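You operate a simulated robot arm through the tools that you are given. There is no shell and no other tool.

You run a simulated robot arm. Do the job below in one go: nothing can be reset, and whatever is moved stays where it is left.

## Task
Test the empty aisle arm: up, turn, back, down, then brake it.
Fine: by its buttons; right up, a quarter turn and back, right down; dial to 12 kg; black lever to Brake.

Only the result counts: the job must be done as asked and must still hold three seconds after the hand-in. Knocking over, shifting, dropping, spilling or breaking anything else fails it.

## Robot
A 6-joint arm with a two-finger gripper, fixed in place. Base frame: the origin is at the foot of the arm, x ahead of it, y to its left, z up. Units: m, degrees, N and s.
Its first joint turns from -166.0 to 166.0 degrees. Payload 2.45 kg.
The tool frame sits at the grasp point between the pads (the TCP): z along the fingers, y along the line on which they close. The tips reach 0.02 m beyond it. The gripper opens to 0.14 m. The gripper's body begins 0.168 m behind the TCP.
Orientation is that of the tool frame in the base frame, as a unit quaternion [w, x, y, z]. With the fingers straight down and closing along the base's y, the tool's x points along the base's -x, its y along +y and its z along -z.

## Interface
- The arm moves only by the tool step_arm. Its argument "motion" is one flat list of numbers, 7 for each row, row after row: the shift along the base's x, y, z in m, then the turn, a rotation vector about the base's x, y, z in rad, then the finger opening in m, from 0 to 0.14. In form: [dx, dy, dz, ax, ay, az, jaw, dx, dy, dz, ax, ay, az, jaw, ...]. A call has 1 to 20 rows; each row is the pose to reach, as a shift and turn from the pose commanded when the call began. Each row takes 0.2 s and may step no farther than 0.05 m and 8.6 degrees from the row before; otherwise, or with a gripper value out of range, the whole call is refused. Where a pose cannot be reached the arm comes as near as it can. A force on the tool above 90 N (or 10 N above the force at the start of the call, whichever is more), or a blocked arm, ends the call early, and 0.2 s more pass. The fingers move at their own pace (about 0.045 m/s each) and stop on an object; they squeeze with about 22 N. The grip force told is the motor's: it shows also when the fingers shut on nothing. Time passes only in rows, and 0.2 s behind the last, so rows that repeat a pose let the fingers close. It gives the time, the measured TCP pose, the force on the tool (base axes), the opening and the grip force at its end, in the units of the frame above (readings bear some noise), with the torque about the TCP (base axes, N m) and any sound that the robot's microphone picked up.
- Cameras (640 x 400 px; columns grow to the right, rows downward): "scene" is fixed at [0.2282, 0.6517, 1.732]; the picture's right is [-0.59, -0.81, 0.00], its down [-0.49, 0.35, -0.80] and it looks along [0.65, -0.47, -0.60] (base axes); focal length 346 px, centre (320, 200). "wrist" rides on the gripper at [0.078, 0.011, -0.209] in the tool frame; the picture's right is [-0.14, 0.99, 0.00], its down [-0.92, -0.13, -0.37] and it looks along [-0.36, -0.05, 0.93] (tool axes); focal length 280 px, centre (320, 200). There is no depth. A picture from a camera that has moved, and an enlarged one, comes with that camera's place and axes in the base frame and with its lens. The place of the scene camera against the robot may be out by one fixed shift of up to 0.012 m in any direction.
- camera(camera): a new picture of that camera. No time passes.
- zoom(camera, box): a new picture of the part [left, top, right, bottom] of that camera's present view, enlarged. No time passes.
- close_job(): hands the job in; it is judged then, once.

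Places have to be worked out from the pictures, the camera data and where the tool is seen. Open the gripper and draw the arm clear of the work before you hand the job in, unless the task says otherwise.

The tools are called after ">>>" as a command line: name --argument value ..., lists and objects as JSON in quotes. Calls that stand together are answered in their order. step_arm: Moves the arm, as the interface text tells. Its arguments: {"type":"object","properties":{"motion":{"type":"array","items":{"type":"number"}}},"required":["motion"]} The other tools are called the same way: camera (camera) takes a picture; zoom (camera, box) takes an enlarged picture of a part of a camera's view; close_job () hands the job in.

At the start:

```text
clock: 0.0
eef_pos: [0.5656, 0.0267, 1.477]
tcp_rot: [0.0, 0.0, 1.0, 0.0]
contact_force: [-1.2, 0.2, -0.4]
moment: [0.02, 0.01, 0.02]
grip_width: 0.1399
finger_force: 0.0
```

scene: 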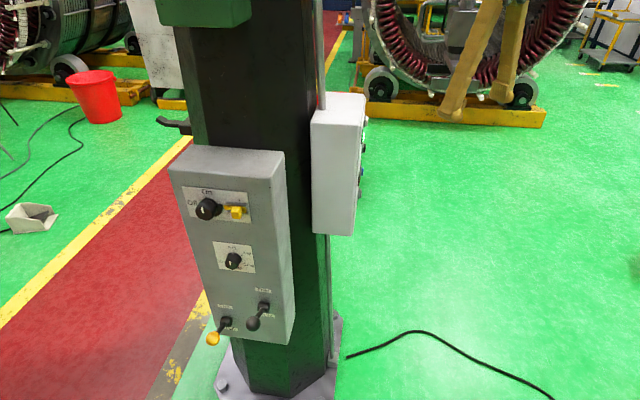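
wrist: 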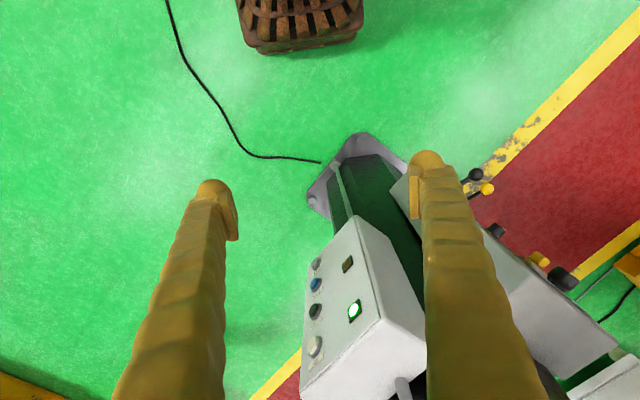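

I start by looking closer at the panels in both cameras before moving anything.

>>> zoom --camera "scene" --box '[160, 140, 320, 240]'

>>> zoom --camera "scene" --box '[180, 230, 340, 350]'

>>> zoom --camera "scene" --box '[290, 80, 410, 250]'

>>> zoom --camera "wrist" --box '[280, 200, 440, 400]'

>>> zoom --camera "scene" --box '[120, 0, 360, 150]'

```text
4.00 times, centred on (240, 190) of scene
camera zoom: at [0.2282, 0.6517, 1.732], right [-0.59, -0.81, 0.0], down [-0.49, 0.35, -0.8], along [0.65, -0.47, -0.6], focal length 1382 px, centre (640, 240)
```

zoom: 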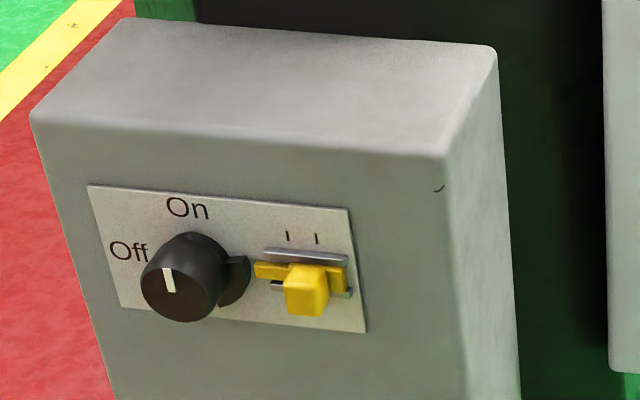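

```text
3.33 times, centred on (260, 290) of scene
camera zoom: at [0.2282, 0.6517, 1.732], right [-0.59, -0.81, 0.0], down [-0.49, 0.35, -0.8], along [0.65, -0.47, -0.6], focal length 1152 px, centre (520, -100)
```

zoom: 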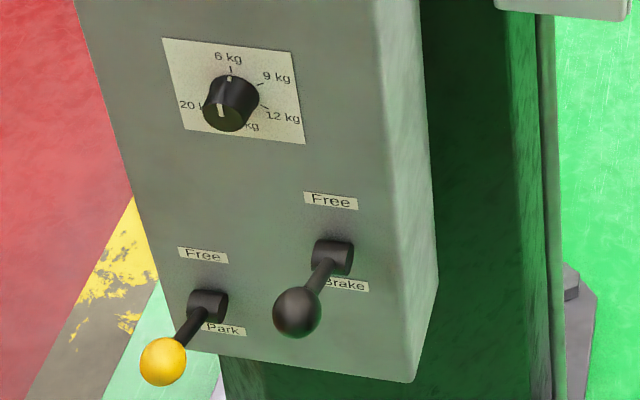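

```text
2.35 times, centred on (350, 165) of scene
camera zoom: at [0.2282, 0.6517, 1.732], right [-0.59, -0.81, 0.0], down [-0.49, 0.35, -0.8], along [0.65, -0.47, -0.6], focal length 813 px, centre (249, 282)
```

zoom: 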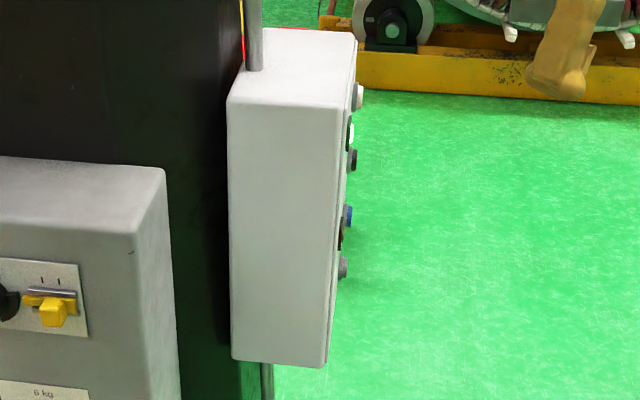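

```text
2.00 times, centred on (360, 300) of wrist
camera zoom: at [0.4869, 0.0387, 1.6867], right [0.14, 0.99, 0.0], down [0.92, -0.13, 0.37], along [0.36, -0.05, -0.93], focal length 561 px, centre (240, 0)
```

zoom: 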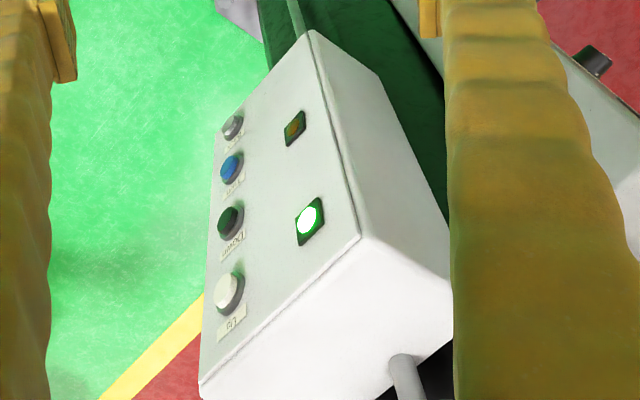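

```text
2.67 times, centred on (240, 75) of scene
camera zoom: at [0.2282, 0.6517, 1.732], right [-0.59, -0.81, 0.0], down [-0.49, 0.35, -0.8], along [0.65, -0.47, -0.6], focal length 921 px, centre (533, 533)
```

zoom: 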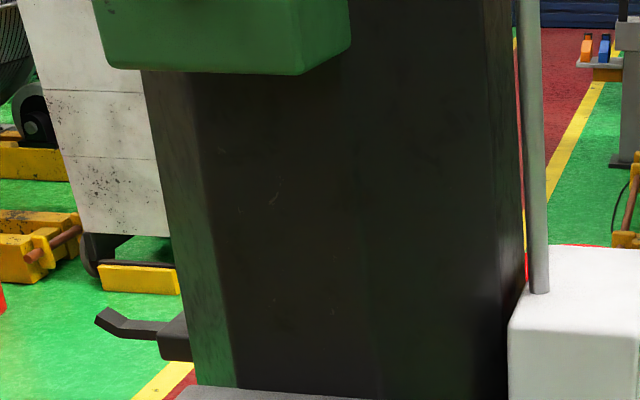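

The white box (four buttons, two lamps) faces roughly (-0.7,-0.7) near (0.93,-0.04,1.2), and the grey panel holds a switch, the dial and two levers. I tilt the wrist camera forward in place to read the panel labels.

>>> step_arm --motion '[0, 0, 0, 0, -0.13, 0, 0.14, 0, 0, 0, 0, -0.26, 0, 0.14, 0, 0, 0, 0, -0.39, 0, 0.14, 0, 0, 0, 0, -0.52, 0, 0.14, 0, 0, 0, 0, -0.65, 0, 0.14, 0, 0, 0, 0, -0.785, 0, 0.14]'

>>> camera --camera "wrist"

>>> camera --camera "scene"

```text
clock: 1.4
eef_pos: [0.5648, 0.027, 1.477]
tcp_rot: [0.382, 0.0, 0.924, 0.0]
contact_force: [0.7, -0.6, -0.5]
moment: [0.02, 0.01, 0.0]
grip_width: 0.1403
finger_force: 0.1
```

```text
taken
camera wrist: at [0.362, 0.0391, 1.5696], right [0.1, 0.99, 0.1], down [0.39, -0.13, 0.91], along [0.92, -0.05, -0.4], focal length 280 px, centre (320, 200)
```

wrist: 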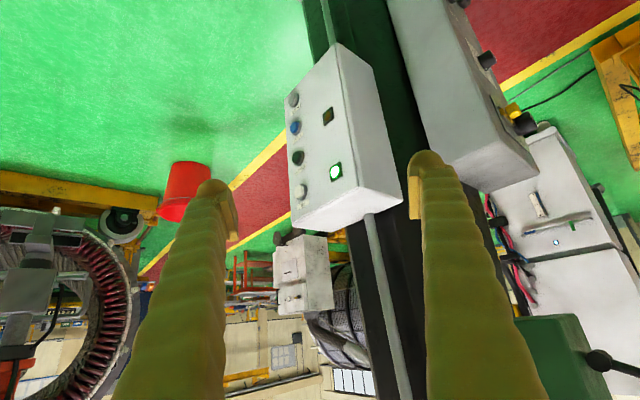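

```text
taken
```

scene: 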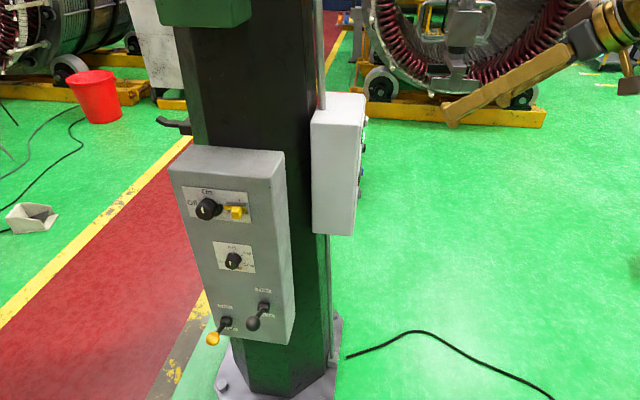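

The image is upside down here. I zoom on the button box and on the other things hanging around.

>>> zoom --camera "wrist" --box '[270, 60, 420, 240]'

>>> zoom --camera "wrist" --box '[0, 180, 200, 400]'

>>> zoom --camera "wrist" --box '[480, 220, 640, 400]'

>>> zoom --camera "scene" --box '[360, 0, 640, 150]'

```text
2.22 times, centred on (345, 150) of wrist
camera zoom: at [0.362, 0.0391, 1.5696], right [0.1, 0.99, 0.1], down [0.39, -0.13, 0.91], along [0.92, -0.05, -0.4], focal length 623 px, centre (264, 311)
```

zoom: 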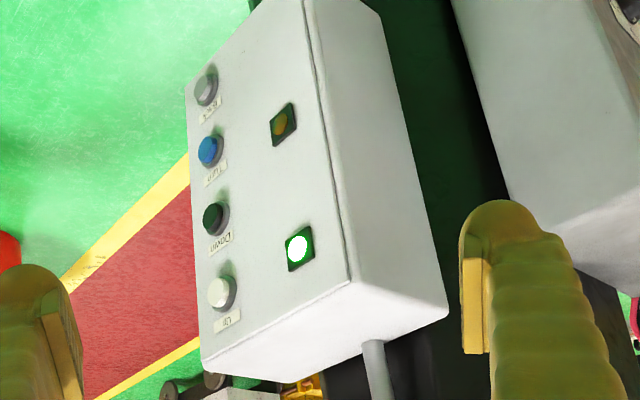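

```text
1.82 times, centred on (100, 290) of wrist
camera zoom: at [0.362, 0.0391, 1.5696], right [0.1, 0.99, 0.1], down [0.39, -0.13, 0.91], along [0.92, -0.05, -0.4], focal length 510 px, centre (720, 36)
```

zoom: 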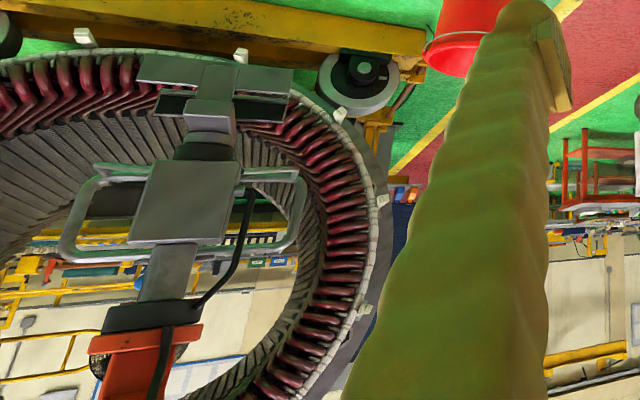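

```text
2.22 times, centred on (560, 310) of wrist
camera zoom: at [0.362, 0.0391, 1.5696], right [0.1, 0.99, 0.1], down [0.39, -0.13, 0.91], along [0.92, -0.05, -0.4], focal length 623 px, centre (-213, -44)
```

zoom: 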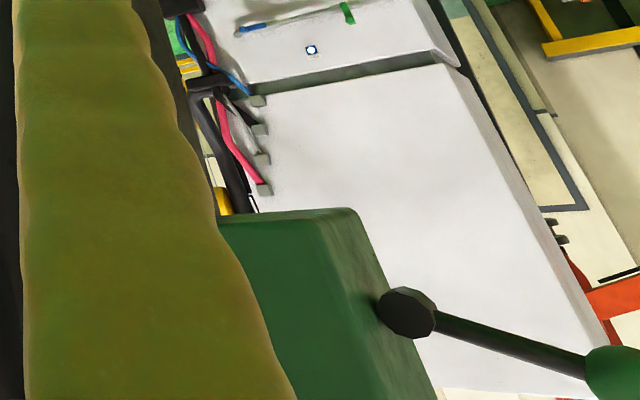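

```text
2.29 times, centred on (500, 75) of scene
camera zoom: at [0.2282, 0.6517, 1.732], right [-0.59, -0.81, 0.0], down [-0.49, 0.35, -0.8], along [0.65, -0.47, -0.6], focal length 790 px, centre (-91, 486)
```

zoom: 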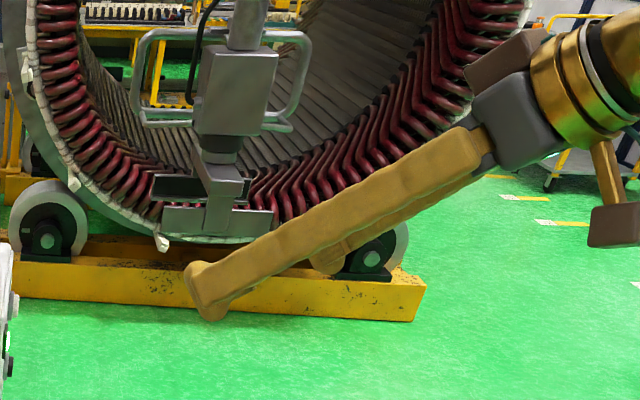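

There's a manipulator head on an orange arm to the right, in front of the stator. I tilt further up to see the arms overhead.

>>> step_arm --motion '[0, 0, 0, 0, -0.13, 0, 0.14, 0, 0, 0, 0, -0.26, 0, 0.14, 0, 0, 0, 0, -0.39, 0, 0.14, 0, 0, 0, 0, -0.52, 0, 0.14, 0, 0, 0, 0, -0.65, 0, 0.14, 0, 0, 0, 0, -0.785, 0, 0.14]'

>>> camera --camera "wrist"

>>> camera --camera "scene"

```text
clock: 2.8
eef_pos: [0.5643, 0.0079, 1.4615]
tcp_rot: [0.645, 0.077, 0.76, 0.024]
contact_force: [0.8, -0.6, 2.4]
moment: [0.05, 0.28, 0.03]
grip_width: 0.1401
finger_force: 0.0
out of reach, approached as far as the arm can: row 5, 6
```

```text
taken
camera wrist: at [0.347, 0.0428, 1.4221], right [0.11, 0.96, 0.27], down [-0.23, -0.24, 0.94], along [0.97, -0.16, 0.19], focal length 280 px, centre (320, 200)
```

wrist: 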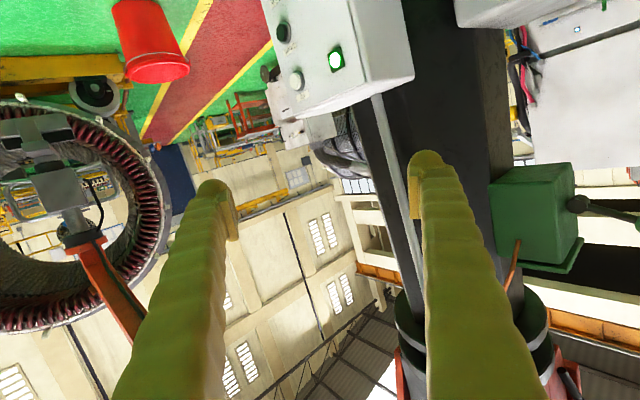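

```text
taken
```

scene: 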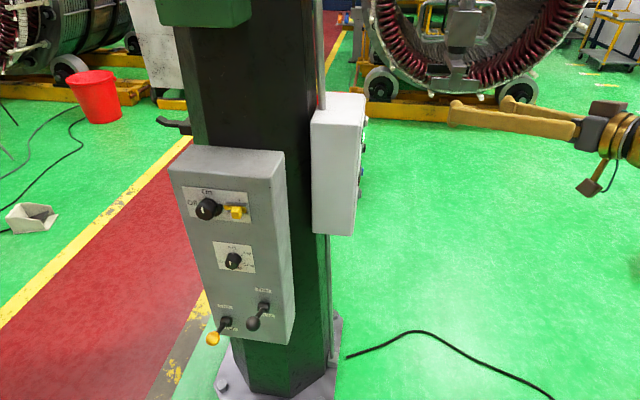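

The turn was only partly reachable there. I tilt back and swing toward +y to get a look at the grey panel from its front.

>>> step_arm --motion '[0, 0.02, -0.02, 0, 0.13, 0, 0.14, 0, 0.06, -0.04, 0, 0.26, 0, 0.14, 0, 0.1, -0.06, 0, 0.39, 0, 0.14, 0, 0.14, -0.08, 0, 0.52, 0, 0.14, 0, 0.18, -0.1, 0, 0.6, 0, 0.14]'

```text
clock: 4.0
eef_pos: [0.5671, 0.1879, 1.3751]
tcp_rot: [0.409, 0.011, 0.912, -0.025]
contact_force: [-0.2, -0.6, -0.8]
moment: [0.02, 0.02, 0.02]
grip_width: 0.1399
finger_force: 0.1
```

Now I move to about (0.60,0.60,1.20) while yawing -40° so the camera faces the grey panel.

>>> step_arm --motion '[0.003, 0.041, -0.017, 0, 0, -0.07, 0.14, 0.006, 0.082, -0.034, 0, 0, -0.14, 0.14, 0.009, 0.123, -0.051, 0, 0, -0.21, 0.14, 0.012, 0.164, -0.068, 0, 0, -0.28, 0.14, 0.015, 0.205, -0.085, 0, 0, -0.35, 0.14, 0.018, 0.246, -0.102, 0, 0, -0.42, 0.14, 0.021, 0.287, -0.119, 0, 0, -0.49, 0.14, 0.024, 0.328, -0.136, 0, 0, -0.56, 0.14, 0.027, 0.369, -0.153, 0, 0, -0.63, 0.14, 0.03, 0.41, -0.17, 0, 0, -0.7, 0.14]'

>>> camera --camera "wrist"

>>> camera --camera "scene"

```text
clock: 6.2
eef_pos: [0.596, 0.5988, 1.2029]
tcp_rot: [0.376, 0.323, 0.853, -0.165]
contact_force: [0.0, -0.3, 0.0]
moment: [0.12, 0.05, 0.0]
grip_width: 0.1401
finger_force: 0.1
```

```text
taken
camera wrist: at [0.4526, 0.7506, 1.2821], right [0.74, 0.67, 0.06], down [0.18, -0.29, 0.94], along [0.65, -0.68, -0.34], focal length 280 px, centre (320, 200)
```

wrist: 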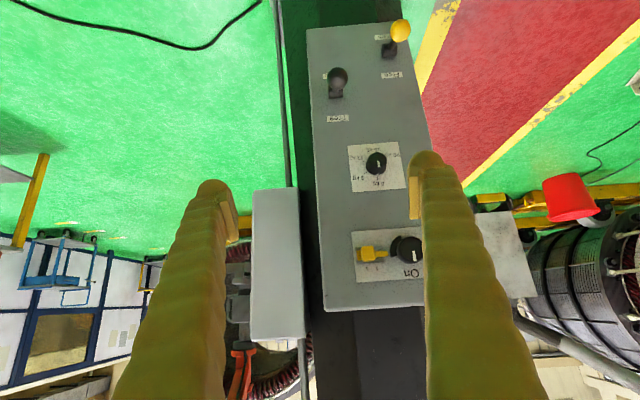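

```text
taken
```

scene: 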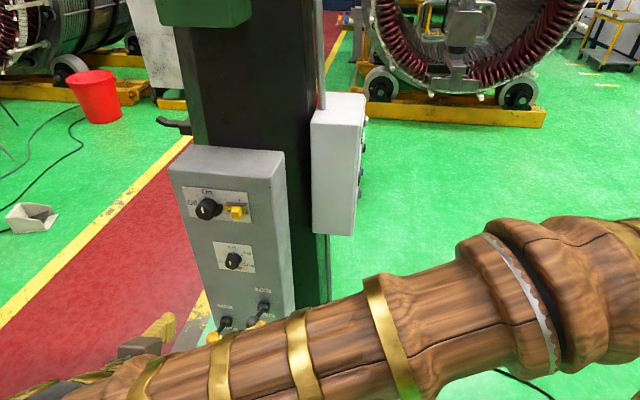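

I zoom into the panel's details from this closer view (upside down).

>>> zoom --camera "wrist" --box '[300, 200, 440, 300]'

>>> zoom --camera "wrist" --box '[330, 120, 430, 200]'

>>> zoom --camera "wrist" --box '[300, 10, 430, 130]'

>>> zoom --camera "wrist" --box '[210, 180, 330, 400]'

```text
4.00 times, centred on (370, 250) of wrist
camera zoom: at [0.4526, 0.7506, 1.2821], right [0.74, 0.67, 0.06], down [0.18, -0.29, 0.94], along [0.65, -0.68, -0.34], focal length 1122 px, centre (120, 0)
```

zoom: 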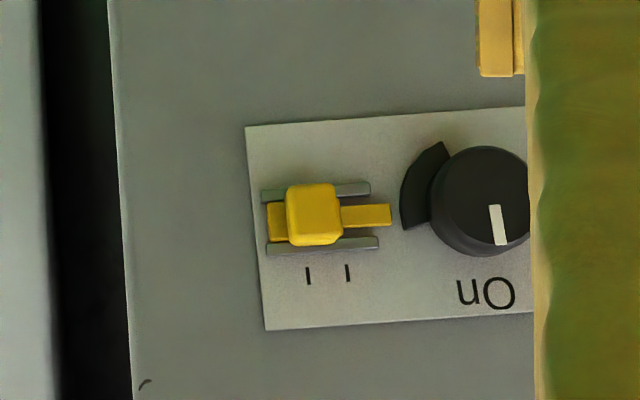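

```text
5.00 times, centred on (380, 160) of wrist
camera zoom: at [0.4526, 0.7506, 1.2821], right [0.74, 0.67, 0.06], down [0.18, -0.29, 0.94], along [0.65, -0.68, -0.34], focal length 1402 px, centre (20, 400)
```

zoom: 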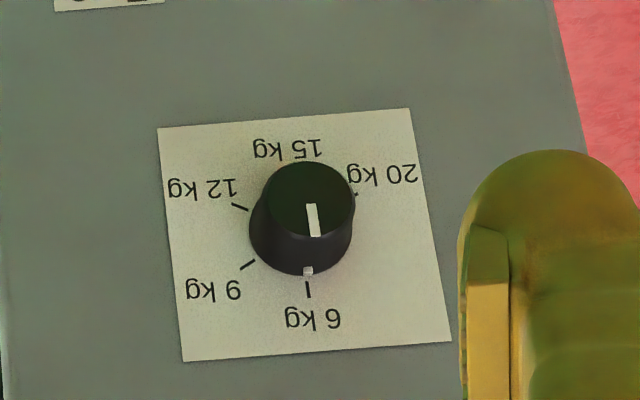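

```text
3.33 times, centred on (365, 70) of wrist
camera zoom: at [0.4526, 0.7506, 1.2821], right [0.74, 0.67, 0.06], down [0.18, -0.29, 0.94], along [0.65, -0.68, -0.34], focal length 935 px, centre (170, 633)
```

zoom: 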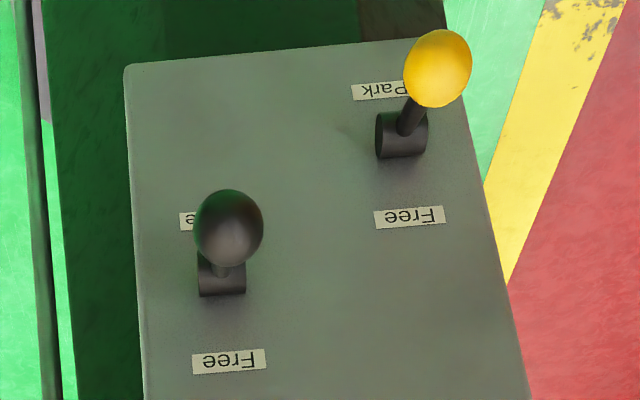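

```text
1.82 times, centred on (270, 290) of wrist
camera zoom: at [0.4526, 0.7506, 1.2821], right [0.74, 0.67, 0.06], down [0.18, -0.29, 0.94], along [0.65, -0.68, -0.34], focal length 510 px, centre (411, 36)
```

zoom: 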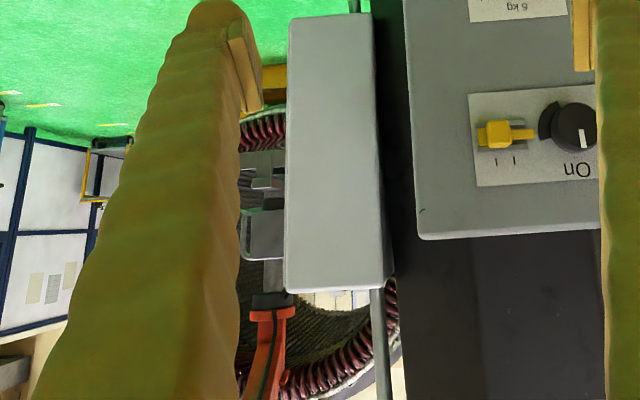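

The dial stands at 6 kg and both levers appear to be up at Free; the switch is On. Next I tilt up to see what arms hang from the column.

>>> step_arm --motion '[0, 0, 0, -0.08, -0.1, 0, 0.14, 0, 0, 0, -0.16, -0.2, 0, 0.14, 0, 0, 0, -0.24, -0.3, 0, 0.14, 0, 0, 0, -0.32, -0.4, 0, 0.14, 0, 0, 0, -0.4, -0.5, 0, 0.14, 0, 0, 0, -0.48, -0.6, 0, 0.14, 0, 0, 0, -0.56, -0.7, 0, 0.14, 0, 0, 0, -0.64, -0.8, 0, 0.14]'

>>> camera --camera "wrist"

```text
clock: 8.0
eef_pos: [0.5986, 0.5987, 1.2054]
tcp_rot: [0.752, 0.228, 0.552, -0.278]
contact_force: [0.7, -0.6, -0.2]
moment: [0.0, -0.02, 0.01]
grip_width: 0.1401
finger_force: 0.1
```

```text
taken
camera wrist: at [0.4759, 0.7306, 1.0711], right [0.63, 0.76, 0.17], down [-0.56, 0.3, 0.77], along [0.53, -0.58, 0.61], focal length 280 px, centre (320, 200)
```

wrist: 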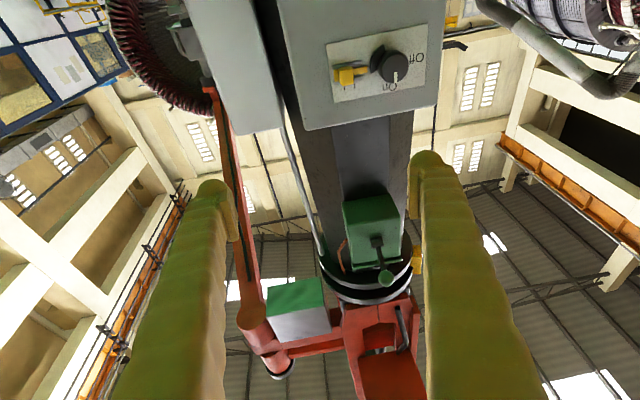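

The column top carries orange booms. I zoom in on that area and on the main switch.

>>> zoom --camera "wrist" --box '[180, 180, 440, 400]'

>>> zoom --camera "wrist" --box '[310, 20, 450, 120]'

```text
1.82 times, centred on (310, 290) of wrist
camera zoom: at [0.4759, 0.7306, 1.0711], right [0.63, 0.76, 0.17], down [-0.56, 0.3, 0.77], along [0.53, -0.58, 0.61], focal length 510 px, centre (338, 36)
```

zoom: 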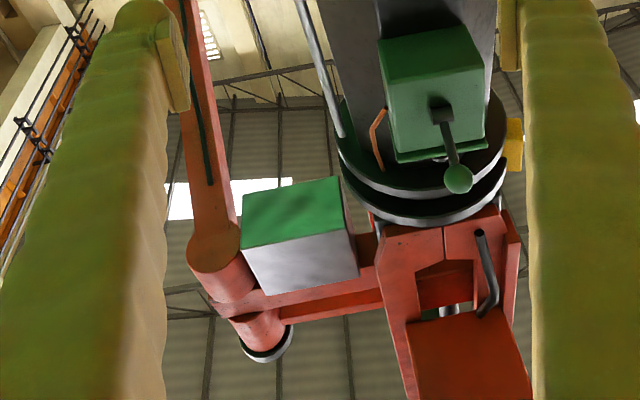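

```text
4.00 times, centred on (380, 70) of wrist
camera zoom: at [0.4759, 0.7306, 1.0711], right [0.63, 0.76, 0.17], down [-0.56, 0.3, 0.77], along [0.53, -0.58, 0.61], focal length 1122 px, centre (80, 720)
```

zoom: 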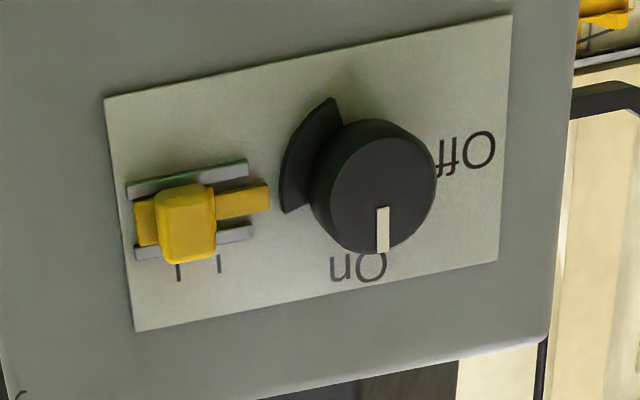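

I tilt up another 30° to see the whole top of the manipulator.

>>> step_arm --motion '[0, 0, 0, -0.08, -0.1, 0, 0.14, 0, 0, 0, -0.16, -0.2, 0, 0.14, 0, 0, 0, -0.24, -0.3, 0, 0.14, 0, 0, 0, -0.32, -0.4, 0, 0.14]'

>>> camera --camera "wrist"

```text
clock: 9.0
eef_pos: [0.675, 0.5975, 1.2444]
tcp_rot: [0.817, 0.158, 0.485, -0.269]
contact_force: [0.1, 0.9, 0.0]
moment: [0.1, 0.1, -0.05]
grip_width: 0.1399
finger_force: 0.0
out of reach, approached as far as the arm can: row 1, 2, 3, 4
```

```text
taken
camera wrist: at [0.5629, 0.6925, 1.0747], right [0.53, 0.84, 0.12], down [-0.69, 0.35, 0.63], along [0.49, -0.42, 0.77], focal length 280 px, centre (320, 200)
```

wrist: 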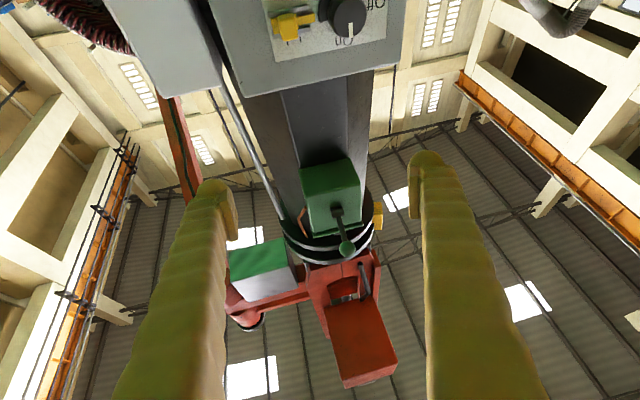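

It is a single jointed arm on this column, with the white box as its buttons: Up ≈(0.93,-0.03,1.29), Down 1.215, blue 1.13, grey 1.045. I level the tool again and back away before going to the button side.

>>> step_arm --motion '[-0.03, 0, 0, 0.08, 0.1, 0, 0.1, -0.06, 0, 0, 0.16, 0.2, 0, 0.06, -0.08, -0.02, 0, 0.24, 0.3, 0, 0.02, -0.1, -0.05, 0, 0.32, 0.4, 0, 0.0, -0.1, -0.08, 0, 0.4, 0.5, 0, 0.0]'

>>> camera --camera "scene"

```text
clock: 10.2
eef_pos: [0.5719, 0.5186, 1.2458]
tcp_rot: [0.625, 0.243, 0.714, -0.199]
contact_force: [0.1, 0.0, -0.6]
moment: [-0.07, -0.04, -0.04]
grip_width: 0.0377
finger_force: 0.1
```

```text
taken
```

scene: 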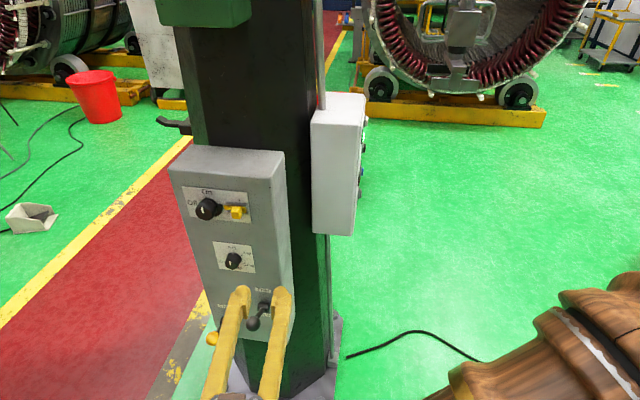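

The scene shows the gripper well clear. I tilt the tool down again and move back toward y≈0.3 to keep the wrist within reach on the way round.

>>> step_arm --motion '[0.006, -0.045, 0.01, 0.071, 0.097, 0, 0.0, 0.012, -0.09, 0.02, 0.142, 0.193, 0, 0.0, 0.018, -0.135, 0.03, 0.214, 0.29, 0, 0.0, 0.024, -0.18, 0.04, 0.285, 0.386, 0, 0.0, 0.03, -0.22, 0.05, 0.356, 0.483, 0, 0.0]'

```text
clock: 11.4
eef_pos: [0.6043, 0.2948, 1.2958]
tcp_rot: [0.384, 0.296, 0.866, -0.122]
contact_force: [-0.3, -0.2, 0.4]
moment: [-0.01, -0.01, 0.01]
grip_width: 0.0
finger_force: 21.7
```

Now I swing around with yaw +80° to y≈-0.26, keeping x≈0.60.

>>> step_arm --motion '[0, -0.04, 0, 0, 0, 0.1, 0, 0, -0.08, 0, 0, 0, 0.2, 0, 0, -0.12, 0, 0, 0, 0.3, 0, 0, -0.16, 0, 0, 0, 0.4, 0, 0, -0.2, 0, 0, 0, 0.5, 0, 0, -0.24, 0, 0, 0, 0.6, 0, 0, -0.28, 0, 0, 0, 0.7, 0, 0, -0.32, 0, 0, 0, 0.8, 0, 0, -0.36, 0, 0, 0, 0.9, 0, 0, -0.4, 0, 0, 0, 1.0, 0, 0, -0.44, 0, 0, 0, 1.1, 0, 0, -0.48, 0, 0, 0, 1.2, 0, 0, -0.52, 0, 0, 0, 1.3, 0, 0, -0.555, 0, 0, 0, 1.4, 0]'

>>> camera --camera "wrist"

>>> camera --camera "scene"

```text
clock: 14.4
eef_pos: [0.606, -0.2621, 1.2962]
tcp_rot: [0.376, -0.331, 0.852, 0.153]
contact_force: [0.1, -1.1, 0.7]
moment: [-0.07, 0.0, -0.07]
grip_width: 0.0001
finger_force: 21.6
```

```text
taken
camera wrist: at [0.4475, -0.3953, 1.3789], right [-0.61, 0.79, 0.12], down [0.35, 0.13, 0.93], along [0.72, 0.6, -0.35], focal length 280 px, centre (320, 200)
```

wrist: 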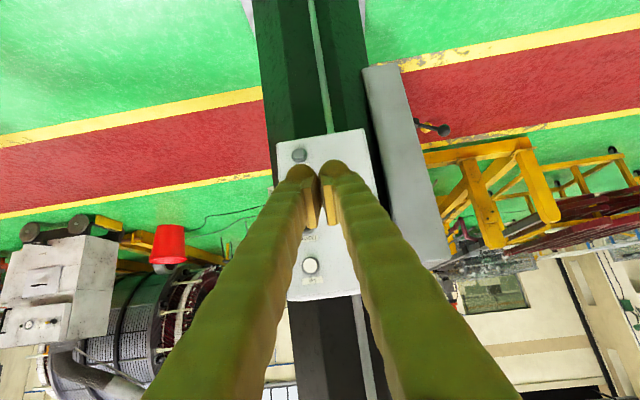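

```text
taken
```

scene: 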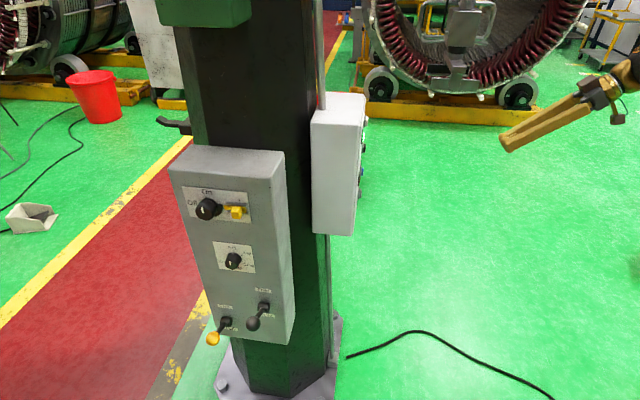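

The box view agrees with my button estimates (Up ≈(0.936,-0.037,1.295)). I level the tool to point along (0.71,0.71,0) and approach to a 10 cm standoff in front of Up.

>>> step_arm --motion '[0.041, 0.0235, 0, 0.0835, -0.0895, 0.0055, 0, 0.082, 0.047, 0, 0.167, -0.179, 0.011, 0, 0.1225, 0.07, 0, 0.2505, -0.2685, 0.0165, 0, 0.163, 0.0935, 0, 0.334, -0.358, 0.022, 0, 0.204, 0.117, 0, 0.4175, -0.4475, 0.0275, 0, 0.245, 0.14, -0.002, 0.501, -0.537, 0.033, 0]'

>>> camera --camera "wrist"

>>> camera --camera "scene"

```text
clock: 15.8
eef_pos: [0.8511, -0.1193, 1.2919]
tcp_rot: [0.653, -0.272, 0.653, 0.272]
contact_force: [-0.4, -0.7, 0.8]
moment: [-0.06, 0.03, 0.0]
grip_width: 0.0002
finger_force: 21.7
```

```text
taken
camera wrist: at [0.6958, -0.2584, 1.2149], right [-0.7, 0.7, 0.14], down [-0.17, -0.35, 0.92], along [0.69, 0.62, 0.36], focal length 280 px, centre (320, 200)
```

wrist: 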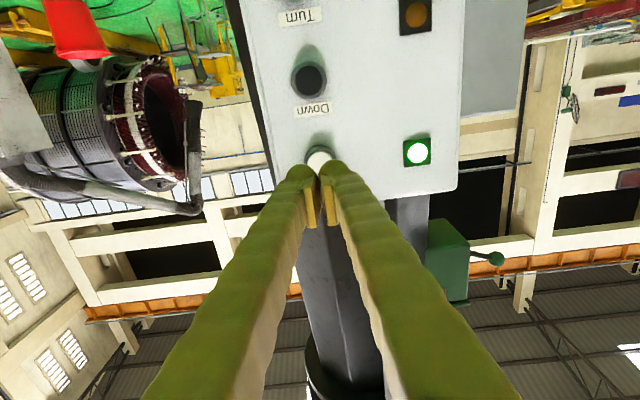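

```text
taken
```

scene: 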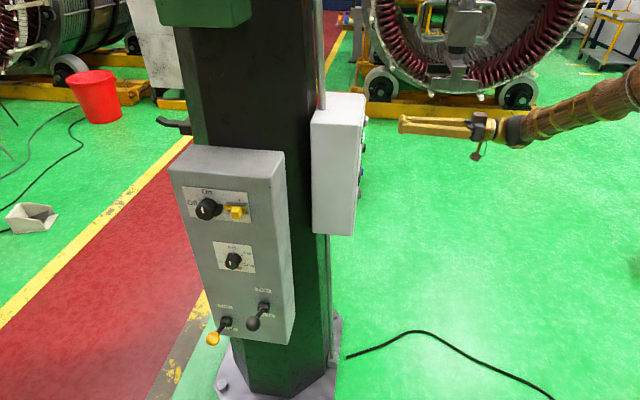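

Labels read Up / Down / Turn / (Back), the green lamp is lit and the fingertips line up with Up. I advance to just about contact and read the force.

>>> step_arm --motion '[0.0283, 0.0283, -0.003, 0, 0, 0, 0, 0.0601, 0.0601, -0.003, 0, 0, 0, 0, 0.0651, 0.0651, -0.003, 0, 0, 0, 0, 0.0686, 0.0686, -0.003, 0, 0, 0, 0]'

>>> camera --camera "wrist"

>>> zoom --camera "scene" --box '[300, 80, 540, 230]'

```text
clock: 16.8
eef_pos: [0.9208, -0.0517, 1.2893]
tcp_rot: [0.653, -0.271, 0.653, 0.271]
contact_force: [-25.3, -23.3, 7.9]
moment: [0.14, -0.16, -0.01]
grip_width: 0.0059
finger_force: 29.2
heard: click
```

```text
taken
camera wrist: at [0.7658, -0.1918, 1.2119], right [-0.7, 0.7, 0.14], down [-0.17, -0.35, 0.92], along [0.69, 0.62, 0.36], focal length 280 px, centre (320, 200)
```

wrist: 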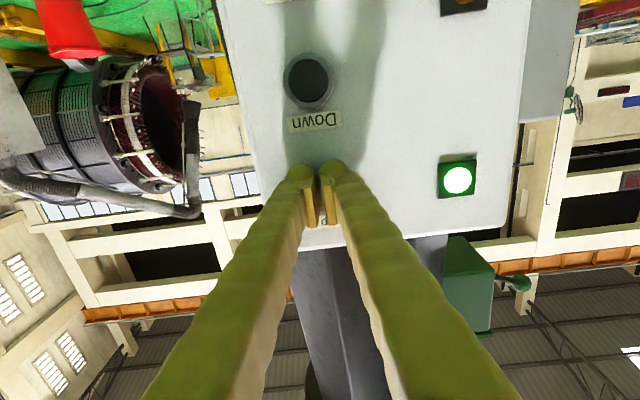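

```text
2.67 times, centred on (420, 155) of scene
camera zoom: at [0.2282, 0.6517, 1.732], right [-0.59, -0.81, 0.0], down [-0.49, 0.35, -0.8], along [0.65, -0.47, -0.6], focal length 921 px, centre (53, 320)
```

zoom: 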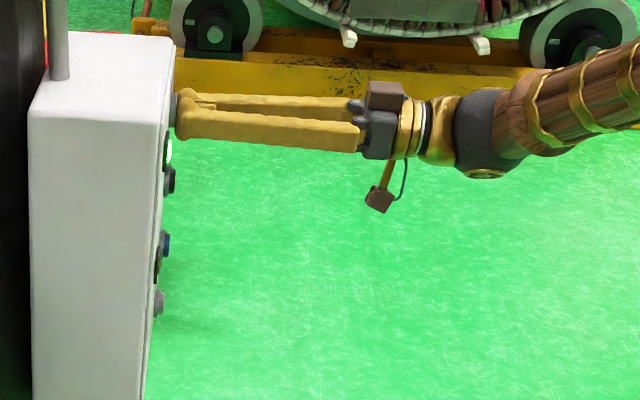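

A click was heard at ~35 N, so the button is pressed. I check the arm's head in the scene and hold for a second to see whether it moves.

>>> step_arm --motion '[0, 0, 0, 0, 0, 0, 0, 0, 0, 0, 0, 0, 0, 0, 0, 0, 0, 0, 0, 0, 0, 0, 0, 0, 0, 0, 0, 0, 0, 0, 0, 0, 0, 0, 0]'

>>> zoom --camera "scene" --box '[360, 0, 640, 150]'

>>> camera --camera "wrist"

```text
clock: 18.0
eef_pos: [0.9217, -0.0517, 1.2902]
tcp_rot: [0.651, -0.271, 0.655, 0.271]
contact_force: [-30.7, -40.9, 17.5]
moment: [0.35, -0.35, -0.21]
grip_width: 0.0061
finger_force: 29.2
```

```text
2.29 times, centred on (500, 75) of scene
camera zoom: at [0.2282, 0.6517, 1.732], right [-0.59, -0.81, 0.0], down [-0.49, 0.35, -0.8], along [0.65, -0.47, -0.6], focal length 790 px, centre (-91, 486)
```

zoom: 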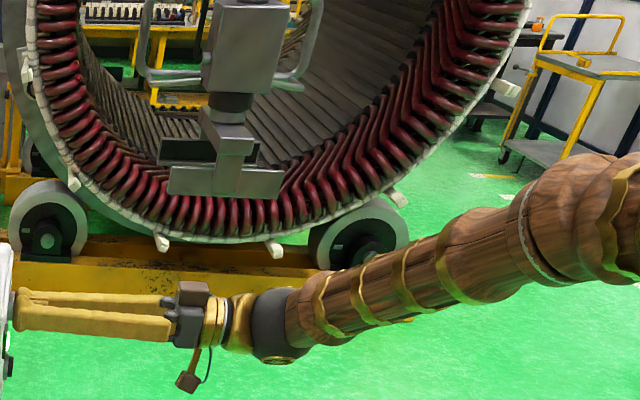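

```text
taken
camera wrist: at [0.766, -0.1917, 1.2118], right [-0.7, 0.7, 0.14], down [-0.17, -0.35, 0.92], along [0.69, 0.62, 0.36], focal length 280 px, centre (320, 200)
```

wrist: 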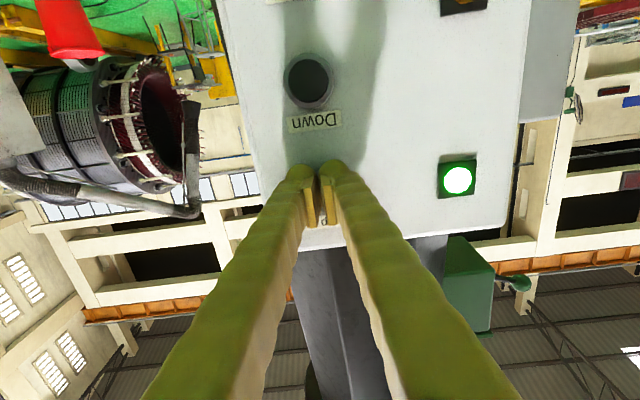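

The head is rising while I hold (hold-to-run). I ease off 1.5 mm to lower the force and keep holding.

>>> step_arm --motion '[-0.001, -0.001, -0.001, 0, 0, 0, 0, -0.001, -0.001, -0.001, 0, 0, 0, 0, -0.001, -0.001, -0.001, 0, 0, 0, 0, -0.001, -0.001, -0.001, 0, 0, 0, 0, -0.001, -0.001, -0.001, 0, 0, 0, 0]'

>>> zoom --camera "scene" --box '[360, 0, 640, 150]'

```text
clock: 19.2
eef_pos: [0.9195, -0.0517, 1.2861]
tcp_rot: [0.651, -0.272, 0.654, 0.272]
contact_force: [-14.5, -8.1, -5.7]
moment: [-0.02, 0.02, 0.1]
grip_width: 0.0062
finger_force: 29.4
```

```text
2.29 times, centred on (500, 75) of scene
camera zoom: at [0.2282, 0.6517, 1.732], right [-0.59, -0.81, 0.0], down [-0.49, 0.35, -0.8], along [0.65, -0.47, -0.6], focal length 790 px, centre (-91, 486)
```

zoom: 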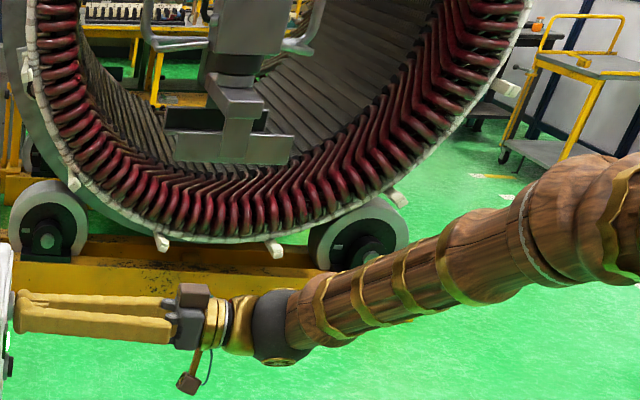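

Still rising with a lower force. I hold for 4 s more and look again.

>>> step_arm --motion '[0, 0, 0, 0, 0, 0, 0, 0, 0, 0, 0, 0, 0, 0, 0, 0, 0, 0, 0, 0, 0, 0, 0, 0, 0, 0, 0, 0, 0, 0, 0, 0, 0, 0, 0, 0, 0, 0, 0, 0, 0, 0, 0, 0, 0, 0, 0, 0, 0, 0, 0, 0, 0, 0, 0, 0, 0, 0, 0, 0, 0, 0, 0, 0, 0, 0, 0, 0, 0, 0, 0, 0, 0, 0, 0, 0, 0, 0, 0, 0, 0, 0, 0, 0, 0, 0, 0, 0, 0, 0, 0, 0, 0, 0, 0, 0, 0, 0, 0, 0, 0, 0, 0, 0, 0]'

>>> camera --camera "scene"

>>> camera --camera "wrist"

```text
clock: 22.4
eef_pos: [0.9189, -0.0506, 1.2869]
tcp_rot: [0.651, -0.272, 0.654, 0.272]
contact_force: [-9.8, -9.8, -0.7]
moment: [0.06, -0.05, -0.05]
grip_width: 0.0057
finger_force: 29.4
```

```text
taken
```

scene: 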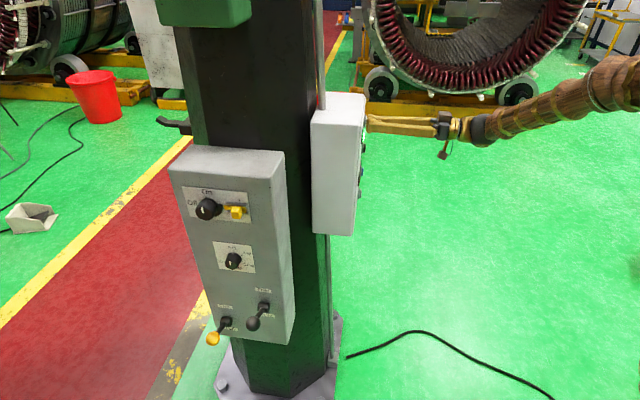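

```text
taken
camera wrist: at [0.7641, -0.192, 1.2105], right [-0.7, 0.7, 0.14], down [-0.17, -0.35, 0.92], along [0.69, 0.62, 0.36], focal length 280 px, centre (320, 200)
```

wrist: 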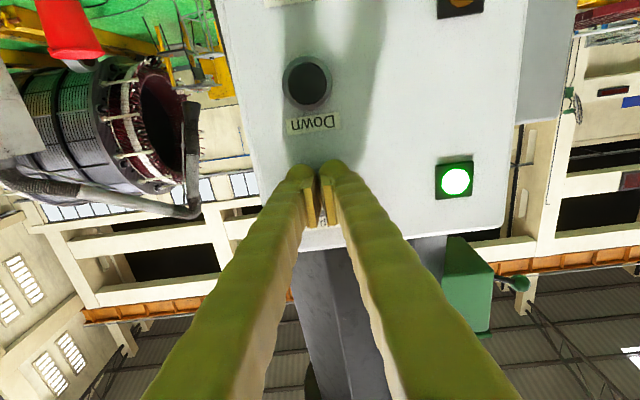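

The head has left the scene's view upward; I keep holding Up and listen for an end stop.

>>> step_arm --motion '[0, 0, 0, 0, 0, 0, 0, 0, 0, 0, 0, 0, 0, 0, 0, 0, 0, 0, 0, 0, 0, 0, 0, 0, 0, 0, 0, 0, 0, 0, 0, 0, 0, 0, 0, 0, 0, 0, 0, 0, 0, 0, 0, 0, 0, 0, 0, 0, 0, 0, 0, 0, 0, 0, 0, 0, 0, 0, 0, 0, 0, 0, 0, 0, 0, 0, 0, 0, 0, 0, 0, 0, 0, 0, 0, 0, 0, 0, 0, 0, 0, 0, 0, 0, 0, 0, 0, 0, 0, 0, 0, 0, 0, 0, 0, 0, 0, 0, 0, 0, 0, 0, 0, 0, 0, 0, 0, 0, 0, 0, 0, 0, 0, 0, 0, 0, 0, 0, 0, 0, 0, 0, 0, 0, 0, 0, 0, 0, 0, 0, 0, 0, 0, 0, 0, 0, 0, 0, 0, 0]'

>>> camera --camera "wrist"

```text
clock: 26.6
eef_pos: [0.9188, -0.0521, 1.2882]
tcp_rot: [0.651, -0.272, 0.654, 0.271]
contact_force: [-10.8, -9.0, 0.8]
moment: [0.07, -0.07, 0.01]
grip_width: 0.006
finger_force: 28.9
```

```text
taken
camera wrist: at [0.764, -0.192, 1.2104], right [-0.7, 0.7, 0.14], down [-0.17, -0.35, 0.92], along [0.69, 0.62, 0.36], focal length 280 px, centre (320, 200)
```

wrist: 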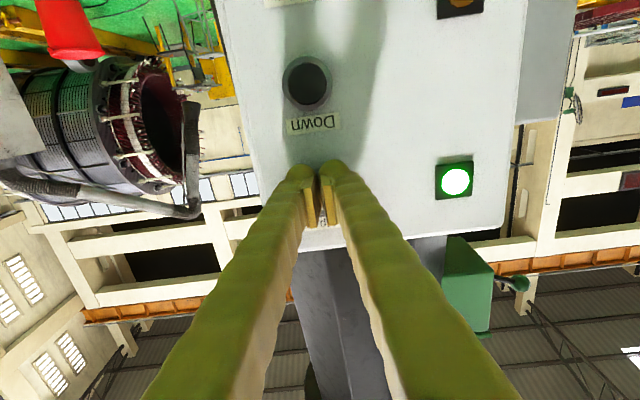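

No end sound yet, so I hold another 4 s.

>>> step_arm --motion '[0, 0, 0, 0, 0, 0, 0, 0, 0, 0, 0, 0, 0, 0, 0, 0, 0, 0, 0, 0, 0, 0, 0, 0, 0, 0, 0, 0, 0, 0, 0, 0, 0, 0, 0, 0, 0, 0, 0, 0, 0, 0, 0, 0, 0, 0, 0, 0, 0, 0, 0, 0, 0, 0, 0, 0, 0, 0, 0, 0, 0, 0, 0, 0, 0, 0, 0, 0, 0, 0, 0, 0, 0, 0, 0, 0, 0, 0, 0, 0, 0, 0, 0, 0, 0, 0, 0, 0, 0, 0, 0, 0, 0, 0, 0, 0, 0, 0, 0, 0, 0, 0, 0, 0, 0, 0, 0, 0, 0, 0, 0, 0, 0, 0, 0, 0, 0, 0, 0, 0, 0, 0, 0, 0, 0, 0, 0, 0, 0, 0, 0, 0, 0, 0, 0, 0, 0, 0, 0, 0]'

>>> camera --camera "wrist"

```text
clock: 30.8
eef_pos: [0.9206, -0.0515, 1.2882]
tcp_rot: [0.652, -0.272, 0.653, 0.272]
contact_force: [-10.1, -8.5, 0.0]
moment: [0.1, -0.06, 0.01]
grip_width: 0.0061
finger_force: 29.6
```

```text
taken
camera wrist: at [0.764, -0.1921, 1.2104], right [-0.7, 0.7, 0.14], down [-0.17, -0.35, 0.92], along [0.69, 0.62, 0.36], focal length 280 px, centre (320, 200)
```

wrist: 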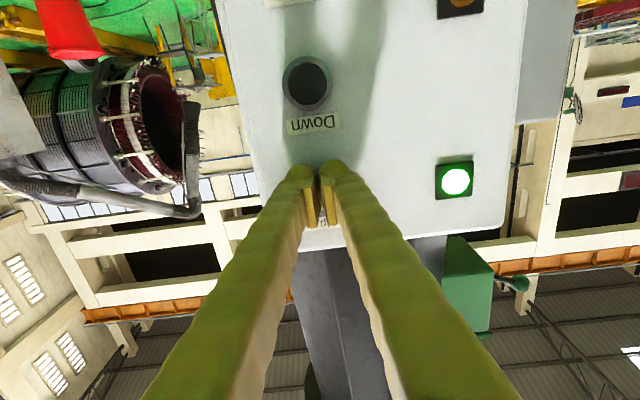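

14 s held without an audible end stop, so I release, back away and yaw to the right to see where the head is now.

>>> step_arm --motion '[-0.014, -0.014, 0, 0, 0, 0, 0, -0.045, -0.045, 0, 0, 0, 0, 0, -0.08, -0.08, -0.01, 0, 0, 0, 0, -0.11, -0.11, -0.02, 0, 0, -0.1, 0, -0.13, -0.14, -0.03, 0, 0, -0.24, 0, -0.14, -0.17, -0.04, 0, 0, -0.38, 0, -0.15, -0.2, -0.04, 0, 0, -0.52, 0, -0.16, -0.23, -0.04, 0, 0, -0.66, 0, -0.17, -0.26, -0.04, 0, 0, -0.8, 0, -0.17, -0.29, -0.04, 0, 0, -0.94, 0, -0.17, -0.32, -0.04, 0, 0, -1.08, 0, -0.17, -0.34, -0.04, 0, 0, -1.22, 0, -0.17, -0.35, -0.04, 0, 0, -1.36, 0, -0.17, -0.35, -0.04, 0, 0, -1.5, 0]'

>>> camera --camera "wrist"

>>> camera --camera "scene"

```text
refused: row 3 steps farther than a row can; nothing moved
```

```text
taken
camera wrist: at [0.764, -0.1921, 1.2104], right [-0.7, 0.7, 0.14], down [-0.17, -0.35, 0.92], along [0.69, 0.62, 0.36], focal length 280 px, centre (320, 200)
```

wrist: 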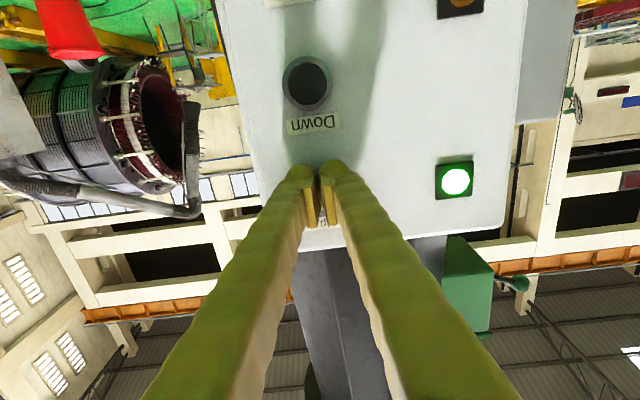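

```text
taken
```

scene: 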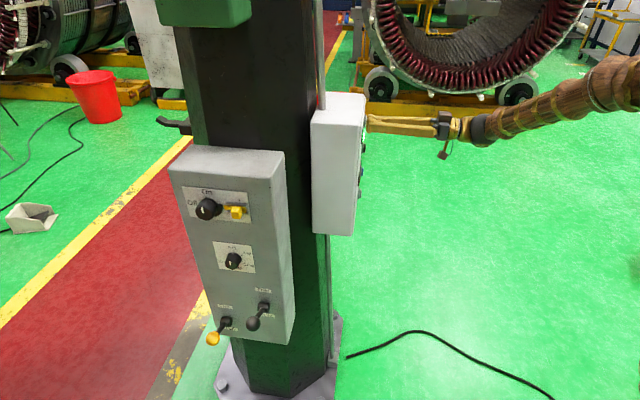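

Row 3 was slightly too long; I repeat the retreat and right-hand yaw with smaller steps.

>>> step_arm --motion '[-0.014, -0.014, 0, 0, 0, 0, 0, -0.045, -0.045, 0, 0, 0, 0, 0, -0.075, -0.075, -0.01, 0, 0, 0, 0, -0.1, -0.1, -0.02, 0, 0, -0.1, 0, -0.12, -0.13, -0.03, 0, 0, -0.24, 0, -0.14, -0.16, -0.04, 0, 0, -0.38, 0, -0.15, -0.19, -0.04, 0, 0, -0.52, 0, -0.16, -0.22, -0.04, 0, 0, -0.66, 0, -0.17, -0.25, -0.04, 0, 0, -0.8, 0, -0.17, -0.28, -0.04, 0, 0, -0.94, 0, -0.17, -0.31, -0.04, 0, 0, -1.08, 0, -0.17, -0.34, -0.04, 0, 0, -1.22, 0, -0.17, -0.35, -0.04, 0, 0, -1.36, 0, -0.17, -0.35, -0.04, 0, 0, -1.5, 0]'

>>> camera --camera "wrist"

>>> camera --camera "scene"

```text
clock: 33.8
eef_pos: [0.7427, -0.3924, 1.2513]
tcp_rot: [0.693, 0.131, 0.697, -0.129]
contact_force: [1.3, 0.2, 0.5]
moment: [0.0, -0.01, -0.01]
grip_width: 0.0
finger_force: 29.7
out of reach, approached as far as the arm can: row 12, 13, 14
```

```text
taken
camera wrist: at [0.5505, -0.3062, 1.1751], right [0.36, 0.92, 0.14], down [-0.38, 0.01, 0.92], along [0.85, -0.38, 0.36], focal length 280 px, centre (320, 200)
```

wrist: 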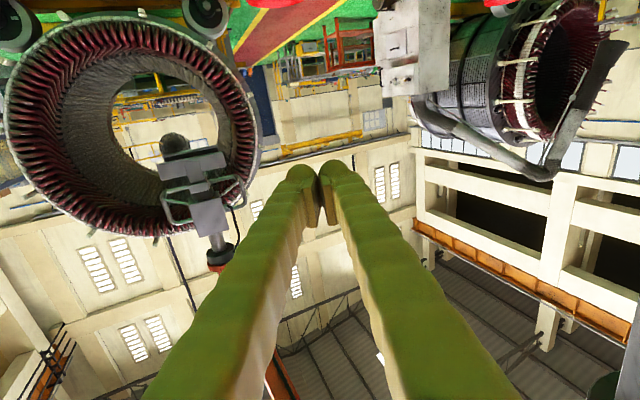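

```text
taken
```

scene: 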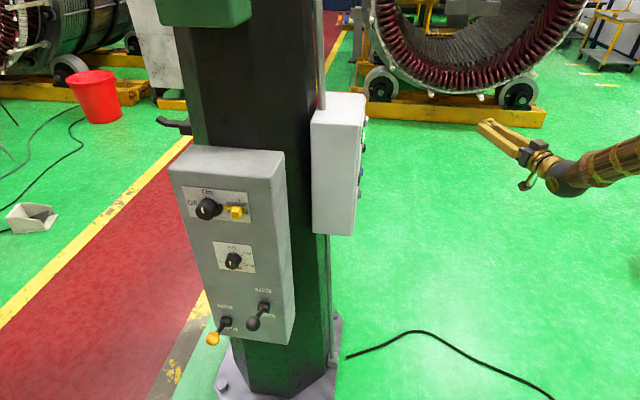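

The head has risen to about z≈1.62 (from 1.25). I record its exact image position as a reference to check that it is at its top limit.

>>> zoom --camera "wrist" --box '[130, 110, 290, 290]'

```text
2.22 times, centred on (210, 200) of wrist
camera zoom: at [0.5505, -0.3062, 1.1751], right [0.36, 0.92, 0.14], down [-0.38, 0.01, 0.92], along [0.85, -0.38, 0.36], focal length 623 px, centre (564, 200)
```

zoom: 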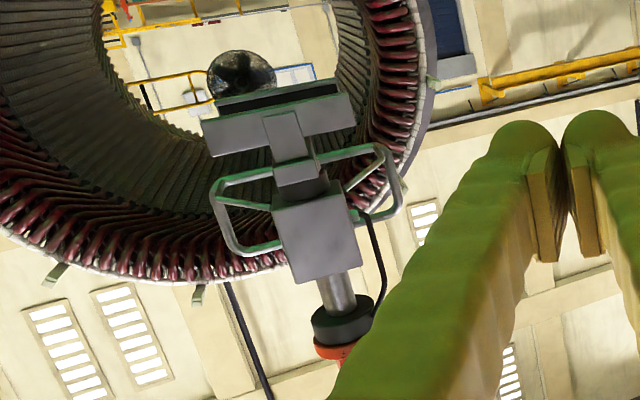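

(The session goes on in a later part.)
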